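You operate a simulated robot arm through the tools that you are given. There is no shell and no other tool.

Carry out the task below with a simulated robot arm. There is one attempt and no reset: what you move stays moved.

Task
Brush the white and the purple onion bulb clean on the roller and put them back.
Fine: switch the roller on for it and off again; leave the third bulb muddy. Set down upright: what you pick out.

Only the result counts: the job must be done as asked and must still hold three seconds after the hand-in. Knocking over, shifting, dropping, spilling or breaking anything else fails it.

Robot
A 6-joint arm with a two-finger parallel gripper, fixed in place. Base frame: the origin is at the foot of the arm, x ahead of it, y to its left, z up; the work surface is at about z = 80. Readings come in cm, degrees, newtons and seconds.
With the tool pointing down near the work surface it reaches from about 44 to 86 cm from the base axis. Its first joint turns from -115.0 to 115.0 degrees. Payload 4.2 kg.
Tool frame: the origin (TCP) lies between the finger pads and is the grasp point; the fingertips stand 2.3 cm ahead of it; z points along the fingers, y is the line along which they close. Largest opening 9.4 cm; finger width 3.8, thickness 1; the body of the gripper, 5.4 by 9.6 cm, starts 3.9 cm behind the TCP.
Orientation is told as [roll, pitch, yaw] about the base's x, y, z axes, in that order, counted from this pose: with the fingers straight down and closing along the base's y, the tool's x points along the base's -x, its y along +y and its z along -z.

Tools
- The arm moves only by the tool jog_arm. Its arguments are lists of equal length, an entry for each row: "rot": the turn, a rotation vector about the tool's x, y, z in units of 5 degrees (1.0 is 5 degrees), a list of three; "offset": the shift along the tool's x, y, z in units of 40 mm (1.0 is 40 mm), a list of three; "hand": the opening, from 0 (shut) to 1 (fully open). In form: {"rot": [[rx, ry, rz], ...], "offset": [[x, y, z], ...], "hand": [hand, ...]}. A call has 1 to 20 rows; each row shifts and turns the commanded pose from where the row before left it, along the tool's axes as they then stand. A call with a number of a shift or a turn outside -1 to 1 is refused whole. A row lasts 0.2 s, in which the tool goes at most 5 cm and 8.6 degrees; a call with a longer step from one row to the next is refused whole, and so is a gripper value outside its range. A pose out of reach is approached as far as the arm can. The call stops where the force on the tool passes 40 N (or 10 N more than at its start, if that is more) or the arm is blocked; 0.2 s more then pass. Each finger travels about 10.8 cm/s and halts on what it meets, pressing with about 36 N; the grip force reading is that of the motor and also rises with nothing between the fingers. The clock runs only during rows and for 0.2 s after the last one: add rows that do not move to give the fingers time. The reply holds the time, the measured pose of the TCP, the force on the tool along the base axes, the opening and the grip force, in the units named above and with some noise, with the torque about the TCP (base axes, N m) and any sound that the robot's microphone picked up.
- Cameras (640 x 400 px; columns grow to the right, rows downward): "scene" is fixed at [6.48, -64.33, 155.94]; the picture's right is [0.79, -0.61, 0.00], its down [-0.32, -0.42, -0.85] and it looks along [0.52, 0.67, -0.53] (base axes); focal length 329 px, centre (320, 200). "wrist" rides on the gripper at [8.6, 1.6, -7.5] in the tool frame; the picture's right is [-0.18, 0.98, 0.00], its down [-0.58, -0.11, -0.81] and it looks along [-0.79, -0.15, 0.59] (tool axes); focal length 243 px, centre (320, 200). There is no depth. A picture from a camera that has moved, and an enlarged one, comes with that camera's place and axes in the base frame and with its lens. The place of the scene camera against the robot may be out by one fixed shift of up to 1.8 cm in any direction.
- get_image(camera): a new picture of that camera. No time passes.
- lift_body(by): slides the trunk up (or, below 0, down) by that many cm; the arm rides with it, the base frame stays. It gives what a move gives, with no picture.
- close_up(camera, box): a new picture of the part [left, top, right, bottom] of that camera's present view, enlarged. No time passes.
- sign_off(): hands the job in; it is judged then, once.

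Places have to be worked out from the pictures, the camera data and where the tool is seen. Open the gripper and draw the arm clear of the work before you hand the job in, unless the task says otherwise.

The tools are called as name(argument=value, ...) on one line, values as JSON. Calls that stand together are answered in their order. jog_arm: Moves the arm, as the interface text tells. Its arguments: {"type":"object","properties":{"rot":{"type":"array"},"offset":{"type":"array"},"hand":{"type":"array"}},"required":["rot","offset","hand"]} The other tools are called the same way: lift_body (by) slides the trunk up or down; get_image (camera) takes a picture; close_up (camera, box) takes an enlarged picture of a part of a camera's view; sign_off () hands the job in.

At the start:

```text
time_s: 0.0
position: [54.26, 26.45, 111.68]
tcp_rot: [-0.1, 0.0, 0.0]
contact_force: [1.0, 0.7, -0.2]
torque: [-0.04, 0.02, -0.02]
grip_width: 9.4
finger_force: 0.2
trunk travel left (down, up): [-77.5, 21.5]
```

scene: 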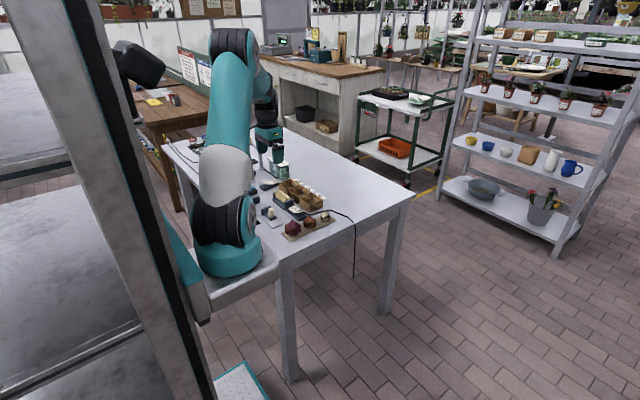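
wrist: 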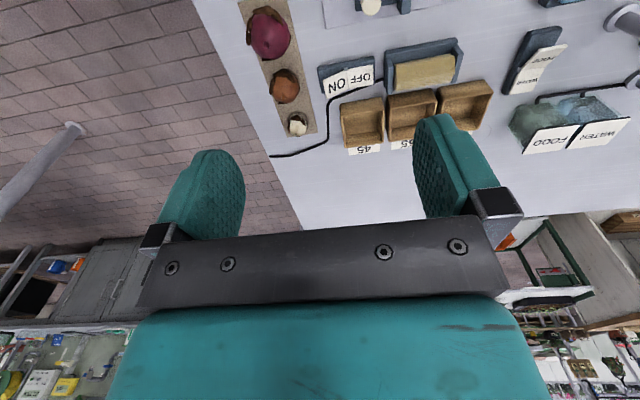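

I'll start by looking closely at the work area from both cameras.

close_up(camera="scene", box=[220, 130, 380, 250])

close_up(camera="wrist", box=[220, 0, 480, 160])

close_up(camera="wrist", box=[440, 0, 640, 160])

```text
3.33 times, centred on (300, 190) of scene
camera zoom: at [6.48, -64.33, 155.94], right [0.79, -0.61, 0.0], down [-0.32, -0.42, -0.85], along [0.52, 0.67, -0.53], focal length 1096 px, centre (387, 233)
```

zoom: 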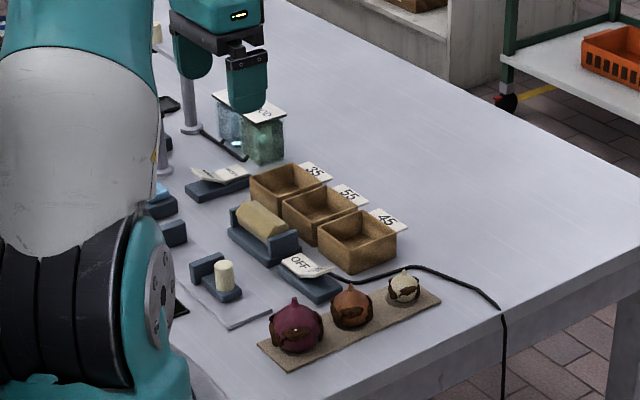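

```text
2.46 times, centred on (350, 80) of wrist
camera zoom: at [45.48, 28.22, 119.12], right [0.18, 0.98, 0.0], down [0.58, -0.11, 0.81], along [0.79, -0.15, -0.59], focal length 597 px, centre (246, 495)
```

zoom: 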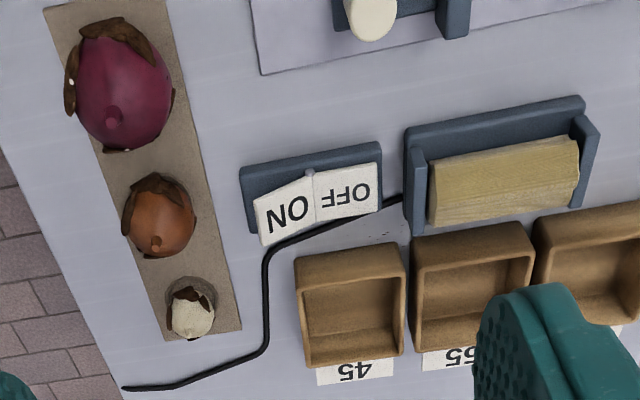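

```text
2.50 times, centred on (540, 80) of wrist
camera zoom: at [45.48, 28.22, 119.12], right [0.18, 0.98, 0.0], down [0.58, -0.11, 0.81], along [0.79, -0.15, -0.59], focal length 606 px, centre (-230, 500)
```

zoom: 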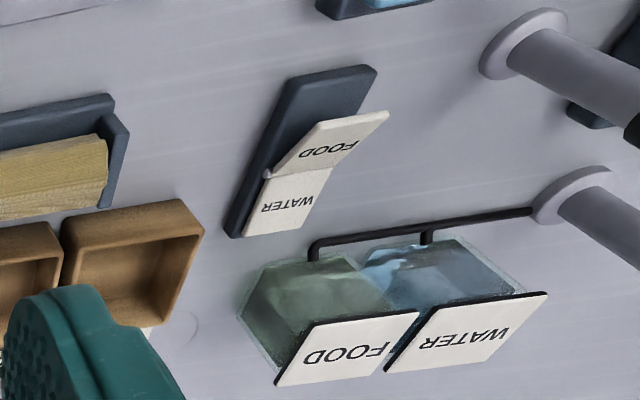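

The bulbs lie in a row along x at about y 19, x 57/64/71. The switch is near (65, 29) and the roller near (65, 39). I'll zoom in further on the bulbs, switch and roller before moving.

close_up(camera="wrist", box=[230, 0, 330, 62])

close_up(camera="wrist", box=[240, 60, 340, 140])

close_up(camera="wrist", box=[310, 30, 470, 130])

close_up(camera="scene", box=[270, 200, 340, 245])

close_up(camera="scene", box=[250, 180, 330, 230])

```text
6.40 times, centred on (280, 31) of wrist
camera zoom: at [45.48, 28.22, 119.12], right [0.18, 0.98, 0.0], down [0.58, -0.11, 0.81], along [0.79, -0.15, -0.59], focal length 1553 px, centre (576, 1282)
```

zoom: 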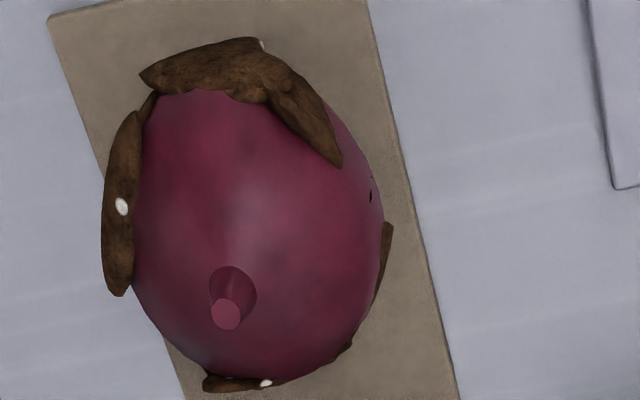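

```text
5.00 times, centred on (290, 100) of wrist
camera zoom: at [45.48, 28.22, 119.12], right [0.18, 0.98, 0.0], down [0.58, -0.11, 0.81], along [0.79, -0.15, -0.59], focal length 1213 px, centre (470, 700)
```

zoom: 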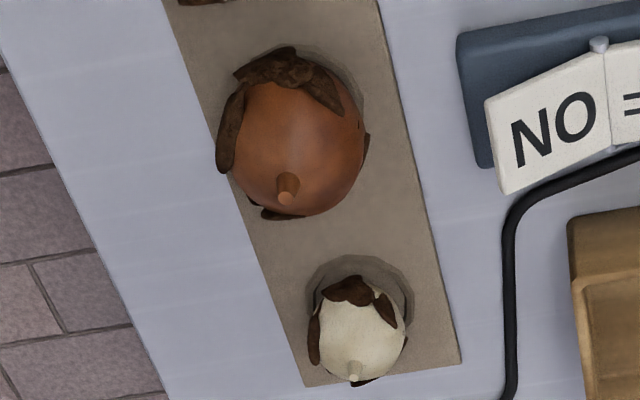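

```text
4.00 times, centred on (390, 80) of wrist
camera zoom: at [45.48, 28.22, 119.12], right [0.18, 0.98, 0.0], down [0.58, -0.11, 0.81], along [0.79, -0.15, -0.59], focal length 970 px, centre (40, 680)
```

zoom: 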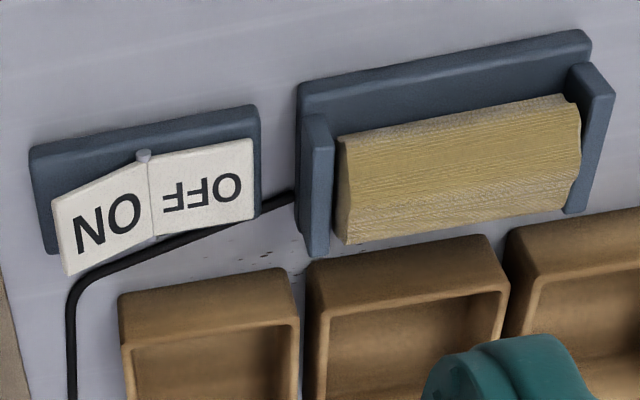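

```text
8.89 times, centred on (305, 222) of scene
camera zoom: at [6.48, -64.33, 155.94], right [0.79, -0.61, 0.0], down [-0.32, -0.42, -0.85], along [0.52, 0.67, -0.53], focal length 2922 px, centre (453, 0)
```

zoom: 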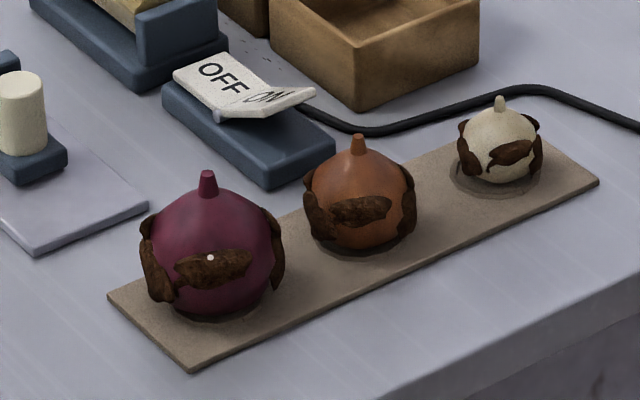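

```text
8.00 times, centred on (290, 205) of scene
camera zoom: at [6.48, -64.33, 155.94], right [0.79, -0.61, 0.0], down [-0.32, -0.42, -0.85], along [0.52, 0.67, -0.53], focal length 2629 px, centre (560, 160)
```

zoom: 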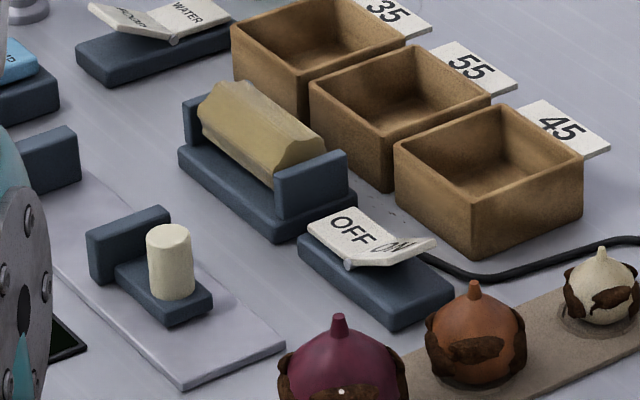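

The bulbs sit upright in sockets with mud patches all round their sides. The rocker stands at OFF: its OFF half lies flat and its ON half is raised. I'll back the wrist up and tilt it to get a good look down at the bulbs, switch and roller.

jog_arm(rot=[[0, 0, 0], [0, 0, 0], [0, 1, 0], [0, 1, 0], [0, 1, 0], [0, 1, 0], [0, 0, 0]], offset=[[0.6, 0, 0], [0.6, 0, 0], [0, 0, 0], [0, 0, 0], [0, 0, 0], [0, 0, 0], [0, 0, 0]], hand=[1, 1, 1, 1, 1, 1, 1])

get_image(camera="wrist")

```text
time_s: 1.6
position: [49.3, 26.55, 111.55]
tcp_rot: [0.1, 20.0, 0.1]
contact_force: [0.2, 0.2, -0.3]
torque: [-0.02, 0.03, -0.01]
grip_width: 9.41
finger_force: 0.1
trunk travel left (down, up): [-77.5, 21.5]
```

```text
taken
camera wrist: at [43.73, 28.21, 121.67], right [0.17, 0.98, -0.06], down [0.82, -0.11, 0.56], along [0.54, -0.15, -0.83], focal length 243 px, centre (320, 200)
```

wrist: 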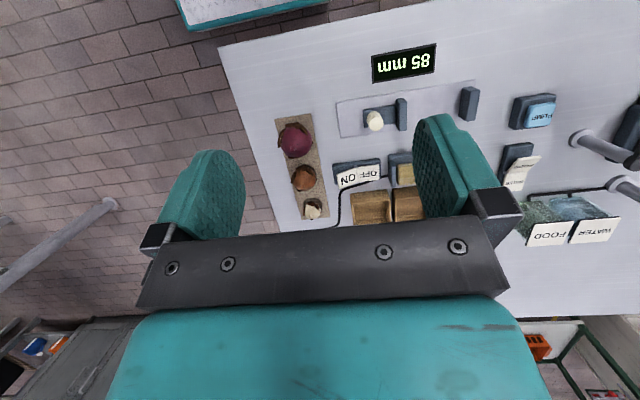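

The 20° tilt helps, but a finger hides the roller. I'll shift 12 cm to +y and 6 cm down for a clear view of the roller and switch.

jog_arm(rot=[[0, 0, 0], [0, 0, 0], [0, 0, 0], [0, 0, 0], [0, 0, 0]], offset=[[-0.128, 0.75, 0.3525], [-0.128, 0.75, 0.3525], [-0.128, 0.75, 0.3525], [-0.128, 0.75, 0.3525], [0, 0, 0]], hand=[1, 1, 1, 1, 1])

get_image(camera="wrist")

close_up(camera="wrist", box=[200, 80, 400, 205])

```text
time_s: 2.8
position: [49.22, 38.57, 105.53]
tcp_rot: [0.0, 20.0, 0.1]
contact_force: [0.8, -0.2, -0.6]
torque: [0.02, -0.01, -0.03]
grip_width: 9.41
finger_force: 0.1
trunk travel left (down, up): [-77.5, 21.5]
```

```text
taken
camera wrist: at [43.69, 40.34, 115.56], right [0.17, 0.98, -0.06], down [0.82, -0.11, 0.56], along [0.54, -0.15, -0.83], focal length 243 px, centre (320, 200)
```

wrist: 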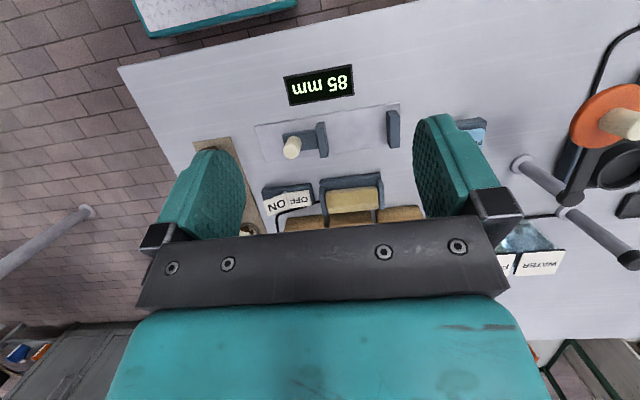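

```text
3.20 times, centred on (300, 142) of wrist
camera zoom: at [43.69, 40.34, 115.56], right [0.17, 0.98, -0.06], down [0.82, -0.11, 0.56], along [0.54, -0.15, -0.83], focal length 776 px, centre (384, 384)
```

zoom: 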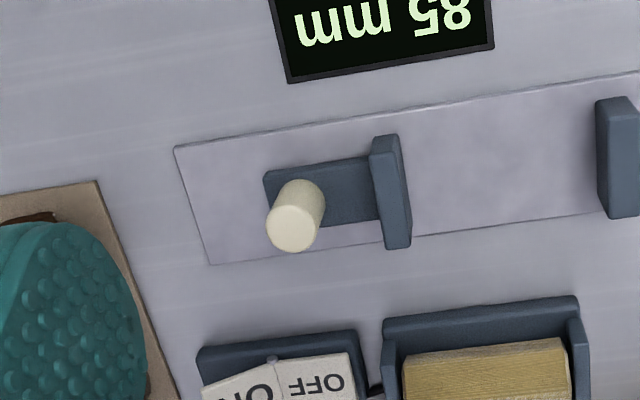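

The caliper, with its standing white peg, lies at x≈53–57, y≈30–47, so I must keep clear of it. I'll straighten the tool and come closer to see the roller and switch geometry in detail.

jog_arm(rot=[[0, -1, 0], [0, -1, 0], [0, -1, 0], [0, -1, 0], [0, 0, 0], [0, 0, 0], [0, 0, 0], [0, 0, 0], [0, 0, 0], [0, 0, 0]], offset=[[0, 0, 0], [0, 0, 0], [0, 0, 0], [0, 0, 0], [-0.7, 0.07, 0.4], [-0.7, 0.07, 0.4], [-0.7, 0.07, 0.4], [-0.7, 0.07, 0.4], [-0.7, 0.07, 0.4], [0, 0, 0]], hand=[1, 1, 1, 1, 1, 1, 1, 1, 1, 1])

get_image(camera="wrist")

close_up(camera="wrist", box=[200, 20, 440, 170])

```text
time_s: 5.0
position: [63.46, 39.94, 97.67]
tcp_rot: [0.0, 0.0, 0.1]
contact_force: [0.3, 0.3, 0.8]
torque: [0.04, -0.05, 0.01]
grip_width: 9.41
finger_force: 0.0
trunk travel left (down, up): [-77.5, 21.5]
```

```text
taken
camera wrist: at [54.64, 41.63, 105.16], right [0.18, 0.98, 0.0], down [0.58, -0.11, 0.81], along [0.79, -0.15, -0.59], focal length 243 px, centre (320, 200)
```

wrist: 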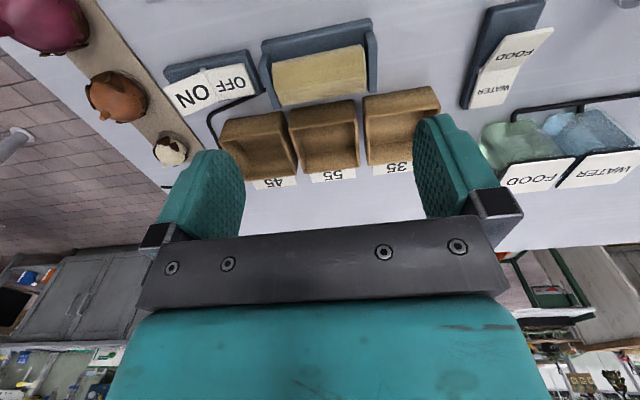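

```text
2.67 times, centred on (320, 95) of wrist
camera zoom: at [54.64, 41.63, 105.16], right [0.18, 0.98, 0.0], down [0.58, -0.11, 0.81], along [0.79, -0.15, -0.59], focal length 647 px, centre (320, 480)
```

zoom: 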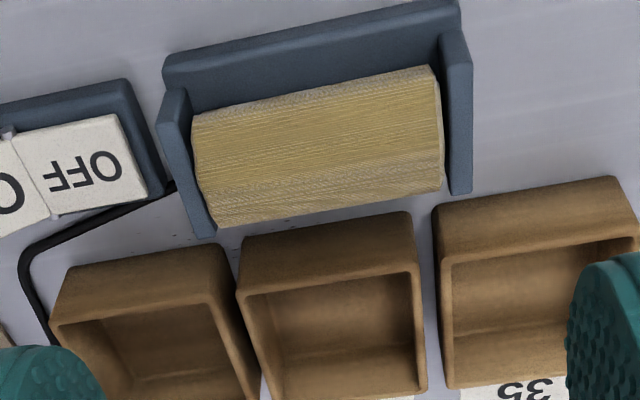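

The roller's axis runs along y at x≈65, about 7.5 cm between posts, with the boxes close behind it. So the bulbs must come from above with the hand tilted forward and the camera side up. I'll check that the wrist can yaw 180° in free air.

jog_arm(rot=[[0, 0, 1], [0, 0, 1], [0, 0, 1], [0, 0, 1], [0, 0, 1], [0, 0, 1], [0, 0, 1], [0, 0, 1], [0, 0, 1], [0, 0, 1], [0, 0, 1], [0, 0, 1], [0, 0, 1], [0, 0, 1], [0, 0, 1], [0, 0, 1], [0, 0, 1], [0, 0, 1], [0, 0, 0]], offset=[[0, 0, 0], [0, 0, 0], [0, 0, 0], [0, 0, 0], [0, 0, 0], [0, 0, 0], [0, 0, 0], [0, 0, 0], [0, 0, 0], [0, 0, 0], [0, 0, 0], [0, 0, 0], [0, 0, 0], [0, 0, 0], [0, 0, 0], [0, 0, 0], [0, 0, 0], [0, 0, 0], [0, 0, 0]], hand=[1, 1, 1, 1, 1, 1, 1, 1, 1, 1, 1, 1, 1, 1, 1, 1, 1, 1, 1])

get_image(camera="wrist")

get_image(camera="scene")

```text
time_s: 9.0
position: [63.39, 39.92, 97.61]
tcp_rot: [0.0, 0.0, -90.0]
contact_force: [1.1, 0.0, -0.2]
torque: [-0.02, 0.01, 0.05]
grip_width: 9.39
finger_force: 0.1
trunk travel left (down, up): [-77.5, 21.5]
```

```text
taken
camera wrist: at [64.94, 48.62, 105.1], right [0.98, -0.19, 0.0], down [-0.11, -0.58, 0.81], along [-0.15, -0.79, -0.59], focal length 243 px, centre (320, 200)
```

wrist: 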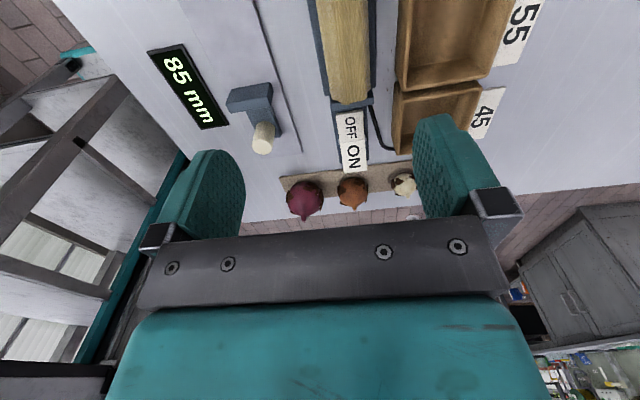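

```text
taken
```

scene: 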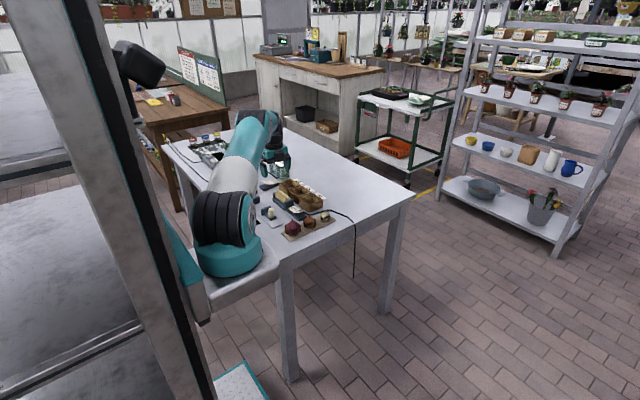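

Yaw −90° works, and it gives a view down the roller axis. I'll zoom in on the roller, switch and bulbs from here.

close_up(camera="wrist", box=[270, 0, 510, 150])

close_up(camera="wrist", box=[270, 150, 430, 250])

close_up(camera="scene", box=[220, 130, 350, 210])

```text
2.67 times, centred on (390, 75) of wrist
camera zoom: at [64.94, 48.62, 105.1], right [0.98, -0.19, 0.0], down [-0.11, -0.58, 0.81], along [-0.15, -0.79, -0.59], focal length 647 px, centre (133, 533)
```

zoom: 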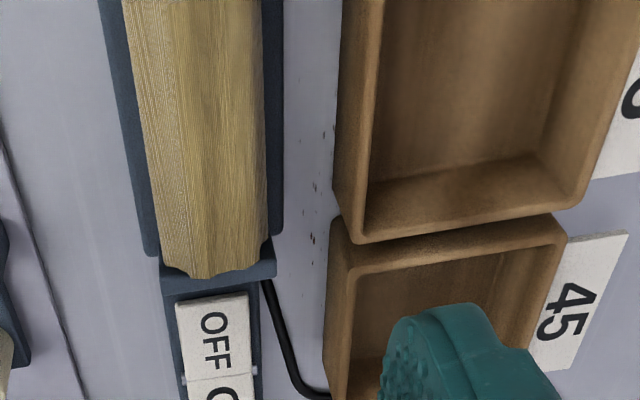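

```text
4.00 times, centred on (350, 200) of wrist
camera zoom: at [64.94, 48.62, 105.1], right [0.98, -0.19, 0.0], down [-0.11, -0.58, 0.81], along [-0.15, -0.79, -0.59], focal length 970 px, centre (200, 200)
```

zoom: 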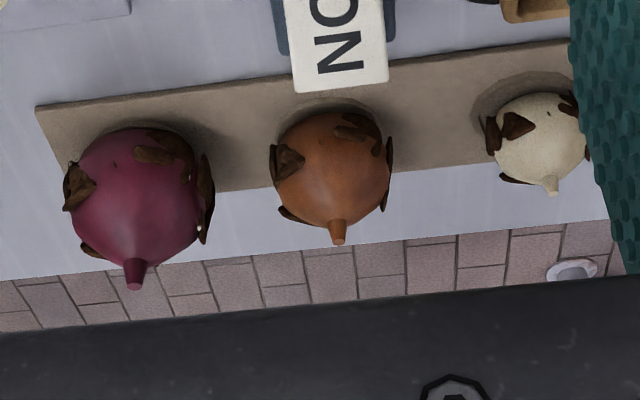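

```text
4.92 times, centred on (285, 170) of scene
camera zoom: at [6.48, -64.33, 155.94], right [0.79, -0.61, 0.0], down [-0.32, -0.42, -0.85], along [0.52, 0.67, -0.53], focal length 1618 px, centre (492, 348)
```

zoom: 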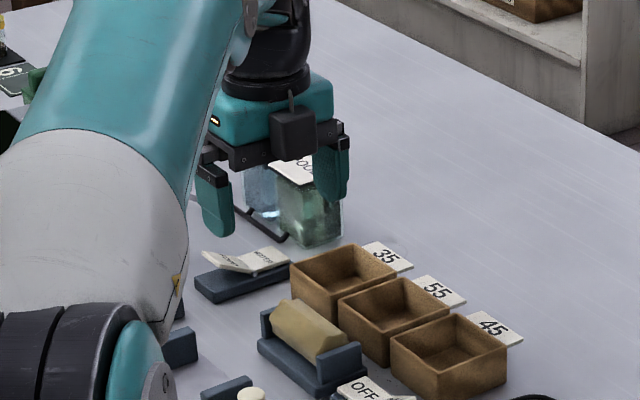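

The roller axis sits at about x 65.45, z 83.5 with a radius of about 1.85. The boxes start at x≈70.2 with tops at z≈84. I put the bulbs at x 57.0/64.4/71.8, y≈19.5. I'll continue the yaw to 180° and close the hand so I can press the switch.

jog_arm(rot=[[0, 0, 1], [0, 0, 1], [0, 0, 1], [0, 0, 1], [0, 0, 1], [0, 0, 1], [0, 0, 1], [0, 0, 1], [0, 0, 1], [0, 0, 1], [0, 0, 1], [0, 0, 1], [0, 0, 1], [0, 0, 1], [0, 0, 1], [0, 0, 1], [0, 0, 1], [0, 0, 1], [0, 0, 0]], offset=[[0, 0, 0], [0, 0, 0], [0, 0, 0], [0, 0, 0], [0, 0, 0], [0, 0, 0], [0, 0, 0], [0, 0, 0], [0, 0, 0], [0, 0, 0], [0, 0, 0], [0, 0, 0], [0, 0, 0], [0, 0, 0], [0, 0, 0], [0, 0, 0], [0, 0, 0], [0, 0, 0], [0, 0, 0]], hand=[1, 1, 1, 1, 1, 1, 1, 1, 1, 1, 0.5, 0, 0, 0, 0, 0, 0, 0, 0])

get_image(camera="wrist")

```text
time_s: 13.0
position: [63.42, 37.69, 100.11]
tcp_rot: [1.4, 0.8, -176.7]
contact_force: [-0.5, 0.1, 0.1]
torque: [-0.02, -0.01, 0.03]
grip_width: 0.01
finger_force: 36.3
out of reach, approached as far as the arm can: row 7, 8, 11, 12, 13, 14, 15, 16, 17, 18
trunk travel left (down, up): [-77.5, 21.5]
```

```text
taken
camera wrist: at [71.96, 36.83, 107.75], right [-0.13, -0.99, 0.02], down [-0.6, 0.09, 0.8], along [-0.79, 0.09, -0.61], focal length 243 px, centre (320, 200)
```

wrist: 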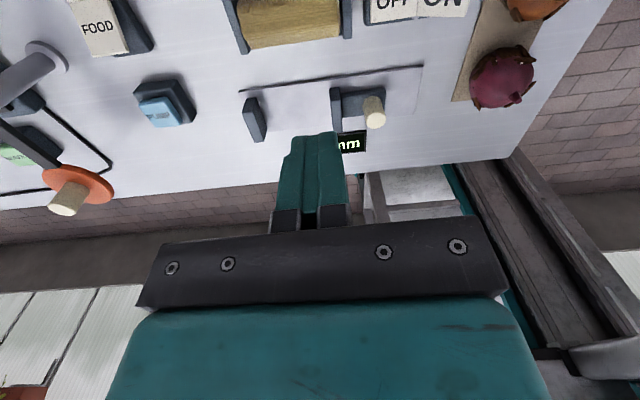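

Yaw −180° runs into a wrist limit here, but −90° is fine. At −90° the hand can tilt to point along +y with the fingers straddling the roller, which suits the job better. I'll turn back 90°.

jog_arm(rot=[[0, 0, -1], [0, 0, -1], [0, 0, -1], [0, 0, -1], [0, 0, -1], [0, 0, -1], [0, 0, -1], [0, 0, -1], [0, 0, -1], [0, 0, -1], [0, 0, -1], [0, 0, -1], [0, 0, -1], [0, 0, -1], [0, 0, -1], [0, 0, -1], [0, 0, -1], [0, 0, -1], [0, 0, 0]], offset=[[0, 0, 0], [0, 0, 0], [0, 0, 0], [0, 0, 0], [0, 0, 0], [0, 0, 0], [0, 0, 0], [0, 0, 0], [0, 0, 0], [0, 0, 0], [0, 0, 0], [0, 0, 0], [0, 0, 0], [0, 0, 0], [0, 0, 0], [0, 0, 0], [0, 0, 0], [0, 0, 0], [0, 0, 0]], hand=[0, 0, 0, 0, 0, 0, 0, 0, 0, 0, 0, 0, 0, 0, 0, 0, 0, 0, 0])

```text
time_s: 17.0
position: [63.36, 37.55, 100.25]
tcp_rot: [0.8, -1.3, -86.6]
contact_force: [-0.3, -0.4, -0.3]
torque: [0.01, 0.02, 0.01]
grip_width: 0.0
finger_force: 36.3
trunk travel left (down, up): [-77.5, 21.5]
```

The commanded pose reset to the measured one, so I'll correct the small orientation errors. Then I'll test tilting 75° towards +y at this safe height.

jog_arm(rot=[[0.176, 0.25, 0.68], [0, 0, 0], [0, 1, 0], [0, 1, 0], [0, 1, 0], [0, 1, 0], [0, 1, 0], [0, 1, 0], [0, 1, 0], [0, 1, 0], [0, 1, 0], [0, 1, 0], [0, 1, 0], [0, 1, 0], [0, 1, 0], [0, 1, 0], [0, 1, 0], [0, 0, 0]], offset=[[0, 0, 0], [0, 0, -0.5], [0, 0, 0], [0, 0, 0], [0, 0, 0], [0, 0, 0], [0, 0, 0], [0, 0, 0], [0, 0, 0], [0, 0, 0], [0, 0, 0], [0, 0, 0], [0, 0, 0], [0, 0, 0], [0, 0, 0], [0, 0, 0], [0, 0, 0], [0, 0, 0]], hand=[0, 0, 0, 0, 0, 0, 0, 0, 0, 0, 0, 0, 0, 0, 0, 0, 0, 0])

get_image(camera="scene")

```text
time_s: 20.8
position: [63.31, 37.53, 104.13]
tcp_rot: [0.0, 2.0, -90.2]
contact_force: [0.2, 0.0, -1.2]
torque: [0.05, 0.0, -0.01]
grip_width: 0.0
finger_force: 36.3
out of reach, approached as far as the arm can: row 1, 3, 4, 5, 6, 7, 8, 9, 10, 11, 12, 13, 14, 15, 16, 17
trunk travel left (down, up): [-77.5, 21.5]
```

```text
taken
```

scene: 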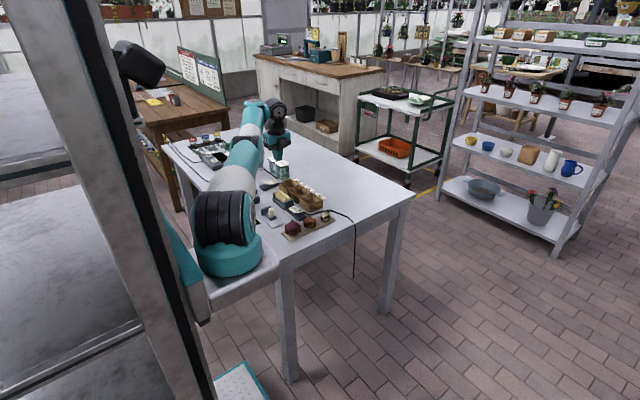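

The tilt was refused after 2°, so a wrist limit is in the way. I'll look at the arm's shape before trying other directions.

close_up(camera="scene", box=[170, 80, 330, 280])

get_image(camera="wrist")

```text
2.00 times, centred on (250, 180) of scene
camera zoom: at [6.48, -64.33, 155.94], right [0.79, -0.61, 0.0], down [-0.32, -0.42, -0.85], along [0.52, 0.67, -0.53], focal length 657 px, centre (460, 240)
```

zoom: 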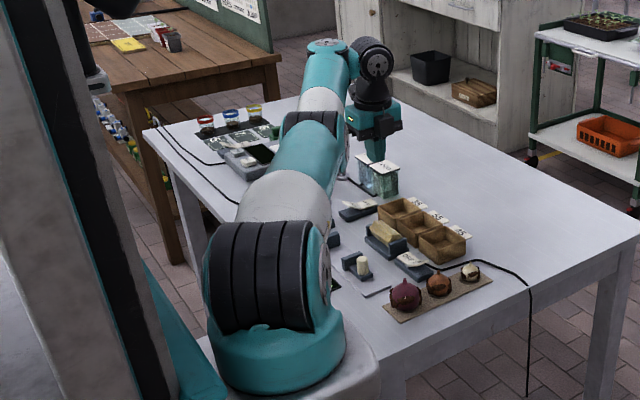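

```text
taken
camera wrist: at [64.92, 45.99, 111.98], right [0.98, -0.19, -0.01], down [-0.11, -0.61, 0.78], along [-0.15, -0.77, -0.62], focal length 243 px, centre (320, 200)
```

wrist: 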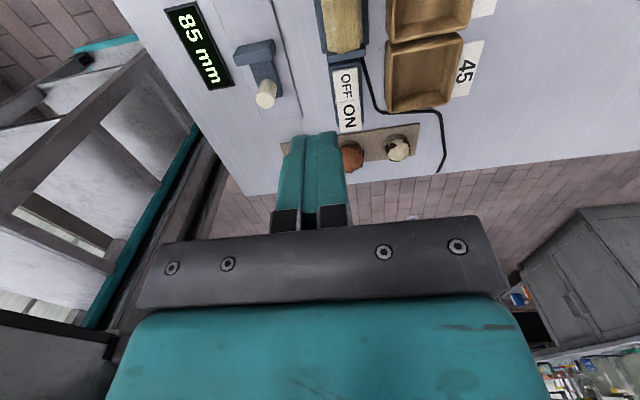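

The arm is almost straight: the shoulder sits low and the wrist is high, so it's running out of reach. Raising the trunk should fold the arm and give the wrist more freedom.

lift_body(by=20)

get_image(camera="scene")

```text
time_s: 23.0
position: [63.25, 37.56, 124.15]
tcp_rot: [-0.1, 2.1, -90.1]
contact_force: [0.6, 0.4, -0.2]
torque: [-0.02, 0.02, 0.0]
grip_width: 0.03
finger_force: 35.8
trunk travel left (down, up): [-97.5, 1.5]
```

```text
taken
```

scene: 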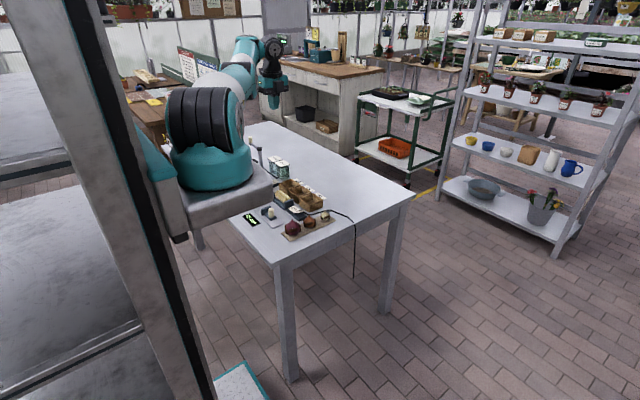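

The trunk is up 20 cm. I'll lower the tool back to z≈104 and repeat the tilt test.

jog_arm(rot=[[0, 0, 0], [0, 0, 0], [0, 0, 0], [0, 0, 0], [0, 0, 0], [0, -0.42, 0], [0, 1, 0], [0, 1, 0], [0, 1, 0], [0, 1, 0], [0, 1, 0], [0, 1, 0], [0, 1, 0], [0, 1, 0], [0, 1, 0], [0, 1, 0], [0, 1, 0], [0, 1, 0], [0, 0, 0]], offset=[[0, 0, 1], [0, 0, 1], [0, 0, 1], [0, 0, 1], [0, 0, 1], [0, 0, 0], [0, 0, 0], [0, 0, 0], [0, 0, 0], [0, 0, 0], [0, 0, 0], [0, 0, 0], [0, 0, 0], [0, 0, 0], [0, 0, 0], [0, 0, 0], [0, 0, 0], [0, 0, 0], [0, 0, 0]], hand=[0, 0, 0, 0, 0, 0, 0, 0, 0, 0, 0, 0, 0, 0, 0, 0, 0, 0, 0])

get_image(camera="scene")

```text
time_s: 27.0
position: [71.07, 45.75, 119.91]
tcp_rot: [-0.4, 60.1, -90.4]
contact_force: [-0.5, -0.1, -0.5]
torque: [0.0, -0.02, -0.01]
grip_width: 0.0
finger_force: 36.0
out of reach, approached as far as the arm can: row 1, 2, 3, 4, 6, 7, 8, 9, 10, 11, 12, 13, 14, 15, 16, 17, 18
trunk travel left (down, up): [-97.5, 1.5]
```

```text
taken
```

scene: 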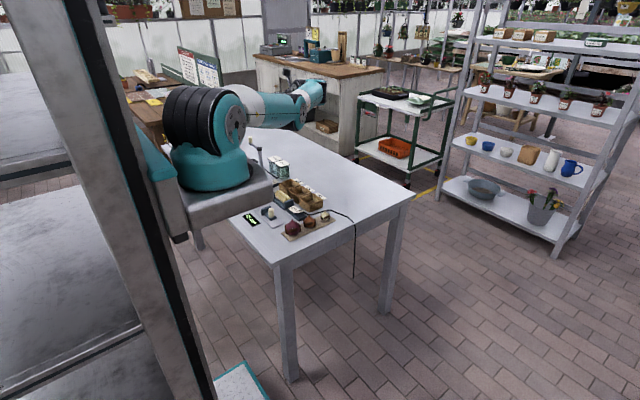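

The arm became stretched straight out at r≈84, and the solver stalls there. I'll pull the hand back toward the base to unfold it from that singular shape.

jog_arm(rot=[[0, 0, 0], [0, 0, 0], [0, 0, 0], [0, 0, 0], [0, 0, 0]], offset=[[-0.3, -0.95, -0.5], [-0.3, -0.95, -0.5], [-0.3, -0.95, -0.5], [-0.3, -0.95, -0.5], [0, 0, 0]], hand=[0, 0, 0, 0, 0])

get_image(camera="scene")

```text
time_s: 28.2
position: [71.04, 45.87, 119.98]
tcp_rot: [-0.4, 60.0, -90.3]
contact_force: [0.6, 0.1, 0.2]
torque: [-0.01, -0.01, 0.01]
grip_width: 0.02
finger_force: 36.1
out of reach, approached as far as the arm can: row 1, 2, 3, 4
trunk travel left (down, up): [-97.5, 1.5]
```

```text
taken
```

scene: 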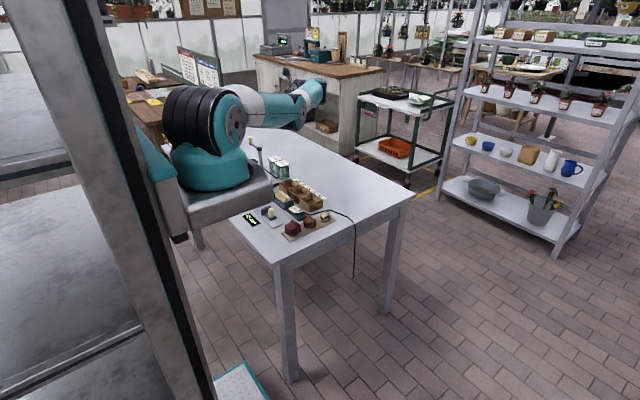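

It's fully stalled. I'll undo the tilt, which forces the wrist centre to move, and see whether the arm frees itself.

jog_arm(rot=[[0, -1, 0], [0, -1, 0], [0, -1, 0], [0, -1, 0], [0, -1, 0], [0, -1, 0], [0, -1, 0], [0, -1, 0], [0, -1, 0], [0, -1, 0], [0, -1, 0], [0, -1, 0], [0, 0, 0]], offset=[[0, 0, 0], [0, 0, 0], [0, 0, 0], [0, 0, 0], [0, 0, 0], [0, 0, 0], [0, 0, 0], [0, 0, 0], [0, 0, 0], [0, 0, 0], [0, 0, 0], [0, 0, 0], [0, 0, 0]], hand=[0, 0, 0, 0, 0, 0, 0, 0, 0, 0, 0, 0, 0])

close_up(camera="scene", box=[130, 20, 350, 200])

```text
time_s: 31.0
position: [67.93, 37.96, 119.29]
tcp_rot: [-0.1, 0.0, -90.1]
contact_force: [-0.2, -0.3, -0.4]
torque: [-0.02, 0.02, 0.01]
grip_width: 0.0
finger_force: 36.2
out of reach, approached as far as the arm can: row 3, 4, 5, 6, 7, 8, 11, 12
trunk travel left (down, up): [-97.5, 1.5]
```

```text
2.22 times, centred on (240, 110) of scene
camera zoom: at [6.48, -64.33, 155.94], right [0.79, -0.61, 0.0], down [-0.32, -0.42, -0.85], along [0.52, 0.67, -0.53], focal length 730 px, centre (498, 400)
```

zoom: 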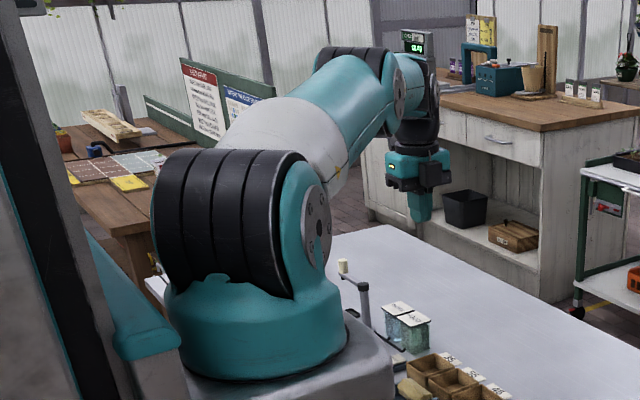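

The arm is bent again with the tool straight down at z 119. I'll test lowering it in small steps.

jog_arm(rot=[[0, 0, 0], [0, 0, 0], [0, 0, 0], [0, 0, 0]], offset=[[0, 0, 0.5], [0, 0, 0.5], [0, 0, 0.5], [0, 0, 0]], hand=[0, 0, 0, 0])

```text
time_s: 32.0
position: [67.96, 38.01, 113.37]
tcp_rot: [-0.1, 0.2, -90.1]
contact_force: [0.1, -0.3, -0.2]
torque: [0.03, -0.03, 0.01]
grip_width: 0.0
finger_force: 36.1
trunk travel left (down, up): [-97.5, 1.5]
```

Lowering works now. I'll go further down and tilt in a short sequence to find where the limit lies.

jog_arm(rot=[[0, 0, 0], [0, 0, 0], [0, 0, 0], [0, 0, 0], [0, 1, 0], [0, 1, 0], [0, 1, 0], [0, 1, 0], [0, 0, 0]], offset=[[-0.1, -0.2, 0.6], [-0.1, -0.2, 0.6], [0, -0.2, 0.6], [0, 0, 0.6], [0, 0, 0], [0, 0, 0], [0, 0, 0], [0, 0, 0], [0, 0, 0]], hand=[0, 0, 0, 0, 0, 0, 0, 0, 0])

```text
time_s: 34.0
position: [65.52, 37.2, 103.63]
tcp_rot: [-0.1, 20.0, -90.1]
contact_force: [0.5, -0.3, -0.4]
torque: [-0.01, -0.01, 0.01]
grip_width: 0.0
finger_force: 36.0
trunk travel left (down, up): [-97.5, 1.5]
```

The 20° tilt now works with no complaint. I'll continue the tilt up to 75°.

jog_arm(rot=[[0, 1, 0], [0, 1, 0], [0, 1, 0], [0, 1, 0], [0, 1, 0], [0, 1, 0], [0, 1, 0], [0, 1, 0], [0, 1, 0], [0, 1, 0], [0, 1, 0], [0, 0, 0]], offset=[[0, 0, 0], [0, 0, 0], [0, 0, 0], [0, 0, 0], [0, 0, 0], [0, 0, 0], [0, 0, 0], [0, 0, 0], [0, 0, 0], [0, 0, 0], [0, 0, 0], [0, 0, 0]], hand=[0, 0, 0, 0, 0, 0, 0, 0, 0, 0, 0, 0])

close_up(camera="scene", box=[130, 60, 370, 260])

```text
time_s: 36.6
position: [65.58, 37.16, 103.69]
tcp_rot: [-0.4, 75.1, -90.5]
contact_force: [-0.1, -0.8, 0.0]
torque: [0.04, -0.01, -0.01]
grip_width: 0.0
finger_force: 35.4
trunk travel left (down, up): [-97.5, 1.5]
```

```text
2.00 times, centred on (250, 160) of scene
camera zoom: at [6.48, -64.33, 155.94], right [0.79, -0.61, 0.0], down [-0.32, -0.42, -0.85], along [0.52, 0.67, -0.53], focal length 657 px, centre (460, 280)
```

zoom: 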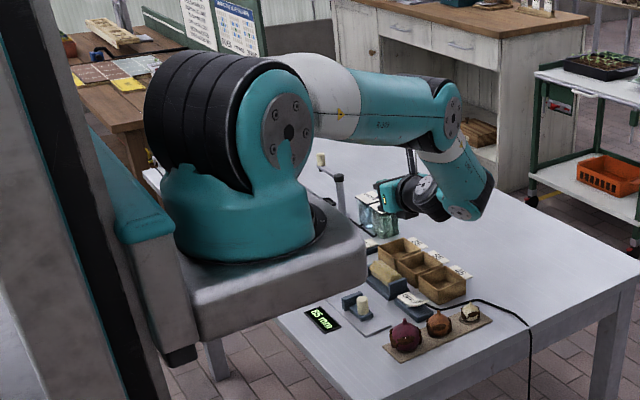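

The tilt to 75° is reachable with the trunk up, but the wrist joint then hangs low over the bulbs and boxes. A tilt with the hand pointing forward would be safer, so I'll untilt and retry yaw toward −180° in this better arm shape.

jog_arm(rot=[[0, -1, 0], [0, -1, 0], [0, -1, 0], [0, -1, 0], [0, -1, 0], [0, -1, 0], [0, -1, 0], [0, -1, 0], [0, -1, 0], [0, -1, 0], [0, -1, 0], [0, -1, 0], [0, -1, 0], [0, -1, 0], [0, -1, 0], [0, 0, 0]], offset=[[0, 0, 0], [0, 0, 0], [0, 0, 0], [0, 0, 0], [0, 0, 0], [0, 0, 0], [0, 0, 0], [0, 0, 0], [0, 0, 0], [0, 0, 0], [0, 0, 0], [0, 0, 0], [0, 0, 0], [0, 0, 0], [0, 0, 0], [0, 0, 0]], hand=[0, 0, 0, 0, 0, 0, 0, 0, 0, 0, 0, 0, 0, 0, 0, 0])

jog_arm(rot=[[0, 0, 1], [0, 0, 1], [0, 0, 1], [0, 0, 1], [0, 0, 1], [0, 0, 1], [0, 0, 1], [0, 0, 1], [0, 0, 1], [0, 0, 1], [0, 0, 1], [0, 0, 1], [0, 0, 1], [0, 0, 1], [0, 0, 1], [0, 0, 1], [0, 0, 1], [0, 0, 1], [0, 0, 0]], offset=[[0, 0, 0], [0, 0, 0], [0, 0, 0], [0, 0, 0], [0, 0, 0], [0, 0, 0], [0, 0, 0], [0, 0, 0], [0, 0, 0], [0, 0, 0], [0, 0, 0], [0, 0, 0], [0, 0, 0], [0, 0, 0], [0, 0, 0], [0, 0, 0], [0, 0, 0], [0, 0, 0], [0, 0, 0]], hand=[0, 0, 0, 0, 0, 0, 0, 0, 0, 0, 0, 0, 0, 0, 0, 0, 0, 0, 0])

```text
time_s: 40.0
position: [65.58, 37.12, 103.61]
tcp_rot: [-0.1, 0.0, -90.2]
contact_force: [0.6, -0.4, 0.7]
torque: [-0.03, -0.01, 0.01]
grip_width: 0.0
finger_force: 35.7
trunk travel left (down, up): [-97.5, 1.5]
```

```text
time_s: 44.0
position: [69.62, 32.44, 118.09]
tcp_rot: [2.9, 1.3, -177.6]
contact_force: [-0.2, -0.4, 0.0]
torque: [-0.03, 0.0, 0.03]
grip_width: 0.0
finger_force: 35.7
out of reach, approached as far as the arm can: row 8, 9, 10, 11, 12, 13, 14, 15, 16, 17, 18
trunk travel left (down, up): [-97.5, 1.5]
```

J6 hits its stop near yaw −127° when turning this way. I'll turn back and try the other direction, toward +180°.

jog_arm(rot=[[0, 0, -1], [0, 0, -1], [0, 0, -1], [0, 0, -1], [0, 0, -1], [0, 0, -1], [0, 0, -1], [0, 0, -1], [0, 0, -1], [0, 0, -1], [0, 0, -1], [0, 0, -1], [0, 0, -1], [0, 0, -1], [0, 0, -1], [0, 0, -1], [0, 0, -1], [0, 0, -1], [0, 0, -1], [0, 0, -1]], offset=[[0, 0, 0], [0, 0, 0], [0, 0, 0], [0, 0, 0], [0, 0, 0], [0, 0, 0], [0, 0, 0], [0, 0, 0], [0, 0, 0], [0, 0, 0], [0, 0, 0], [0, 0, 0], [0, 0, 0], [0, 0, 0], [0, 0, 0], [0, 0, 0], [0, 0, 0], [0, 0, 0], [0, 0, 0], [0, 0, 0]], hand=[0, 0, 0, 0, 0, 0, 0, 0, 0, 0, 0, 0, 0, 0, 0, 0, 0, 0, 0, 0])

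jog_arm(rot=[[0, 0, -1], [0, 0, -1], [0, 0, -1], [0, 0, -1], [0, 0, -1], [0, 0, -1], [0, 0, -1], [0, 0, -1], [0, 0, -1], [0, 0, -1], [0, 0, -1], [0, 0, -1], [0, 0, -1], [0, 0, -1], [0, 0, -1], [0, 0, -1], [0, 0, 0]], offset=[[0, 0, 0.3], [0, 0, 0.3], [0, 0, 0.3], [0, 0, 0.3], [0, 0, 0.3], [0, 0, 0.3], [0, 0, 0.3], [0, 0, 0.3], [0, 0, 0.3], [0, 0, 0.3], [0, 0, 0], [0, 0, 0], [0, 0, 0], [0, 0, 0], [0, 0, 0], [0, 0, 0], [0, 0, 0]], hand=[0, 0, 0, 0, 0, 0, 0, 0, 0, 0, 0, 0, 0, 0, 0, 0, 0])

```text
time_s: 48.2
position: [69.57, 32.55, 118.28]
tcp_rot: [1.0, -3.0, -79.2]
contact_force: [-0.3, 0.4, 0.2]
torque: [0.01, 0.0, -0.01]
grip_width: 0.0
finger_force: 36.1
trunk travel left (down, up): [-97.5, 1.5]
```

```text
time_s: 51.8
position: [71.25, 33.32, 107.14]
tcp_rot: [-2.1, -1.5, 0.9]
contact_force: [-0.4, 0.3, -0.4]
torque: [0.03, -0.02, -0.02]
grip_width: 0.02
finger_force: 36.2
out of reach, approached as far as the arm can: row 1, 2, 3, 4
trunk travel left (down, up): [-97.5, 1.5]
```

Back at yaw ≈0. I'll correct the small tilt, pull in to about (60, 30, 105), and then turn in the positive direction.

jog_arm(rot=[[-0.42, 0.3, 0.18], [0, 0, 0], [0, 0, 0], [0, 0, 0], [0, 0, 0], [0, 0, -1], [0, 0, -1], [0, 0, -1], [0, 0, -1], [0, 0, -1], [0, 0, -1], [0, 0, -1], [0, 0, -1], [0, 0, -1], [0, 0, -1], [0, 0, -1], [0, 0, -1]], offset=[[0, 0, 0], [0.7, -0.2, 0.1], [0.7, -0.2, 0.1], [0.7, -0.2, 0.1], [0.7, -0.2, 0.1], [0, 0, 0], [0, 0, 0], [0, 0, 0], [0, 0, 0], [0, 0, 0], [0, 0, 0], [0, 0, 0], [0, 0, 0], [0, 0, 0], [0, 0, 0], [0, 0, 0], [0, 0, 0]], hand=[0, 0, 0, 0, 0, 0, 0, 0, 0, 0, 0, 0, 0, 0, 0, 0, 0])

jog_arm(rot=[[0, 0, -1], [0, 0, -1], [0, 0, -1], [0, 0, -1], [0, 0, -1], [0, 0, -1], [0, 0, -1], [0, 0, -1], [0, 0, -1], [0, 0, -1], [0, 0, -1], [0, 0, -1], [0, 0, 0]], offset=[[0, 0, 0], [0, 0, 0], [0, 0, 0], [0, 0, 0], [0, 0, 0], [0, 0, 0], [0, 0, 0], [0, 0, 0], [0, 0, 0], [0, 0, 0], [0, 0, 0], [0, 0, 0], [0, 0, 0]], hand=[0, 0, 0, 0, 0, 0, 0, 0, 0, 0, 0, 0, 0])

```text
time_s: 55.4
position: [60.14, 30.26, 105.43]
tcp_rot: [0.0, 0.1, 60.0]
contact_force: [-0.3, -0.7, -0.2]
torque: [-0.04, -0.02, -0.01]
grip_width: 0.01
finger_force: 36.4
trunk travel left (down, up): [-97.5, 1.5]
```

```text
time_s: 58.2
position: [60.09, 30.31, 105.49]
tcp_rot: [0.0, 0.1, 120.1]
contact_force: [-0.3, 0.3, -0.5]
torque: [0.0, -0.02, 0.03]
grip_width: 0.02
finger_force: 35.9
trunk travel left (down, up): [-97.5, 1.5]
```

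Yaw 120° is fine. I'll continue to 180°.

jog_arm(rot=[[0, 0, -1], [0, 0, -1], [0, 0, -1], [0, 0, -1], [0, 0, -1], [0, 0, -1], [0, 0, -1], [0, 0, -1], [0, 0, -1], [0, 0, -1], [0, 0, -1], [0, 0, -1], [0, 0, 0]], offset=[[0, 0, 0], [0, 0, 0], [0, 0, 0], [0, 0, 0], [0, 0, 0], [0, 0, 0], [0, 0, 0], [0, 0, 0], [0, 0, 0], [0, 0, 0], [0, 0, 0], [0, 0, 0], [0, 0, 0]], hand=[0, 0, 0, 0, 0, 0, 0, 0, 0, 0, 0, 0, 0])

get_image(camera="wrist")

```text
time_s: 61.0
position: [60.12, 30.26, 105.53]
tcp_rot: [0.1, 0.0, 180.1]
contact_force: [0.2, -0.1, 0.8]
torque: [-0.05, 0.0, -0.02]
grip_width: 0.0
finger_force: 36.6
trunk travel left (down, up): [-97.5, 1.5]
```

```text
taken
camera wrist: at [68.68, 28.73, 113.0], right [-0.18, -0.98, 0.0], down [-0.58, 0.11, 0.81], along [-0.79, 0.15, -0.59], focal length 243 px, centre (320, 200)
```

wrist: 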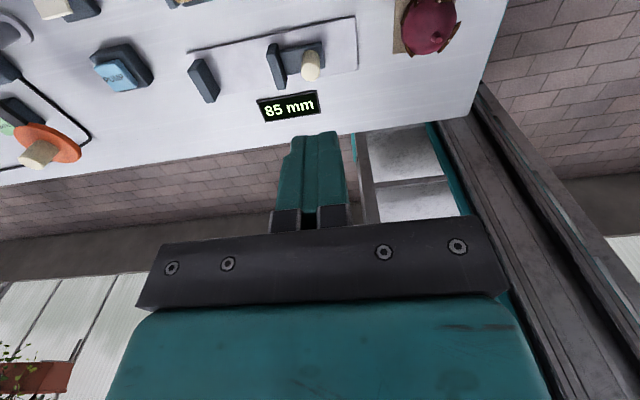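

Yaw +180° is reachable. I'll move above the roller zone and test tilting the hand 70° toward +x, camera side up.

jog_arm(rot=[[0, 0, 0], [0, 0, 0], [0, 1, 0], [0, 1, 0], [0, 1, 0], [0, 1, 0], [0, 1, 0], [0, 1, 0], [0, 1, 0], [0, 1, 0], [0, 1, 0], [0, 1, 0], [0, 1, 0], [0, 1, 0], [0, 1, 0], [0, 1, 0], [0, 0, 0]], offset=[[0.42, -1, 0.05], [0.42, -1, 0.05], [0, 0, 0], [0, 0, 0], [0, 0, 0], [0, 0, 0], [0, 0, 0], [0, 0, 0], [0, 0, 0], [0, 0, 0], [0, 0, 0], [0, 0, 0], [0, 0, 0], [0, 0, 0], [0, 0, 0], [0, 0, 0], [0, 0, 0]], hand=[0, 0, 0, 0, 0, 0, 0, 0, 0, 0, 0, 0, 0, 0, 0, 0, 0])

get_image(camera="wrist")

close_up(camera="scene", box=[130, 60, 370, 260])

```text
time_s: 64.6
position: [63.42, 38.2, 105.14]
tcp_rot: [0.2, 70.2, -179.8]
contact_force: [-1.1, 0.2, -1.0]
torque: [-0.02, 0.01, 0.0]
grip_width: 0.0
finger_force: 35.3
trunk travel left (down, up): [-97.5, 1.5]
```

```text
taken
camera wrist: at [59.38, 36.73, 115.82], right [-0.06, -0.98, -0.17], down [-0.96, 0.11, -0.27], along [0.29, 0.15, -0.95], focal length 243 px, centre (320, 200)
```

wrist: 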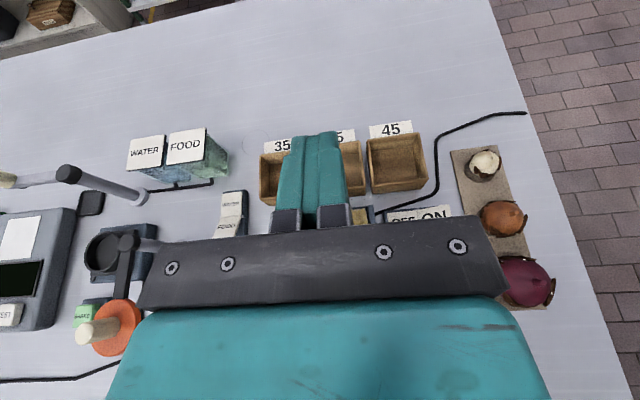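

```text
2.00 times, centred on (250, 160) of scene
camera zoom: at [6.48, -64.33, 155.94], right [0.79, -0.61, 0.0], down [-0.32, -0.42, -0.85], along [0.52, 0.67, -0.53], focal length 657 px, centre (460, 280)
```

zoom: 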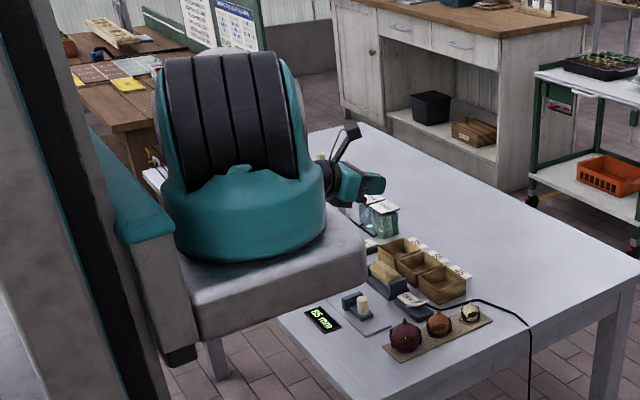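

The forward tilt works and the arm stays behind the hand, so this is the brushing pose. I'll zoom in on the bulbs from this overhead view to map the mud patches.

close_up(camera="wrist", box=[440, 130, 600, 320])

close_up(camera="wrist", box=[340, 110, 500, 230])

```text
2.11 times, centred on (520, 225) of wrist
camera zoom: at [59.38, 36.73, 115.82], right [-0.06, -0.98, -0.17], down [-0.96, 0.11, -0.27], along [0.29, 0.15, -0.95], focal length 511 px, centre (-101, 147)
```

zoom: 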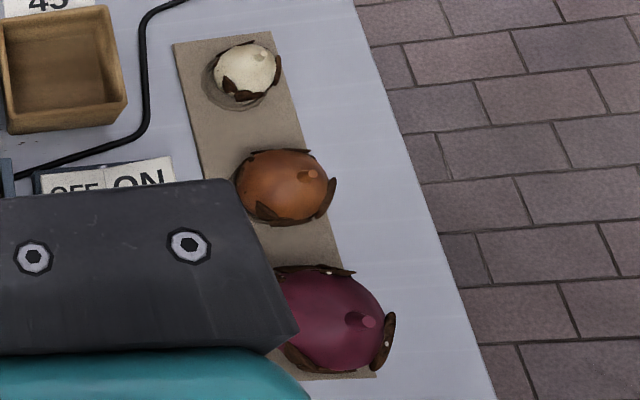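

```text
3.33 times, centred on (420, 170) of wrist
camera zoom: at [59.38, 36.73, 115.82], right [-0.06, -0.98, -0.17], down [-0.96, 0.11, -0.27], along [0.29, 0.15, -0.95], focal length 809 px, centre (-13, 300)
```

zoom: 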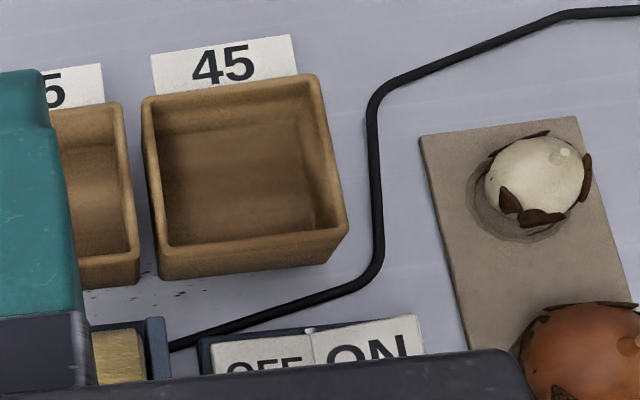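

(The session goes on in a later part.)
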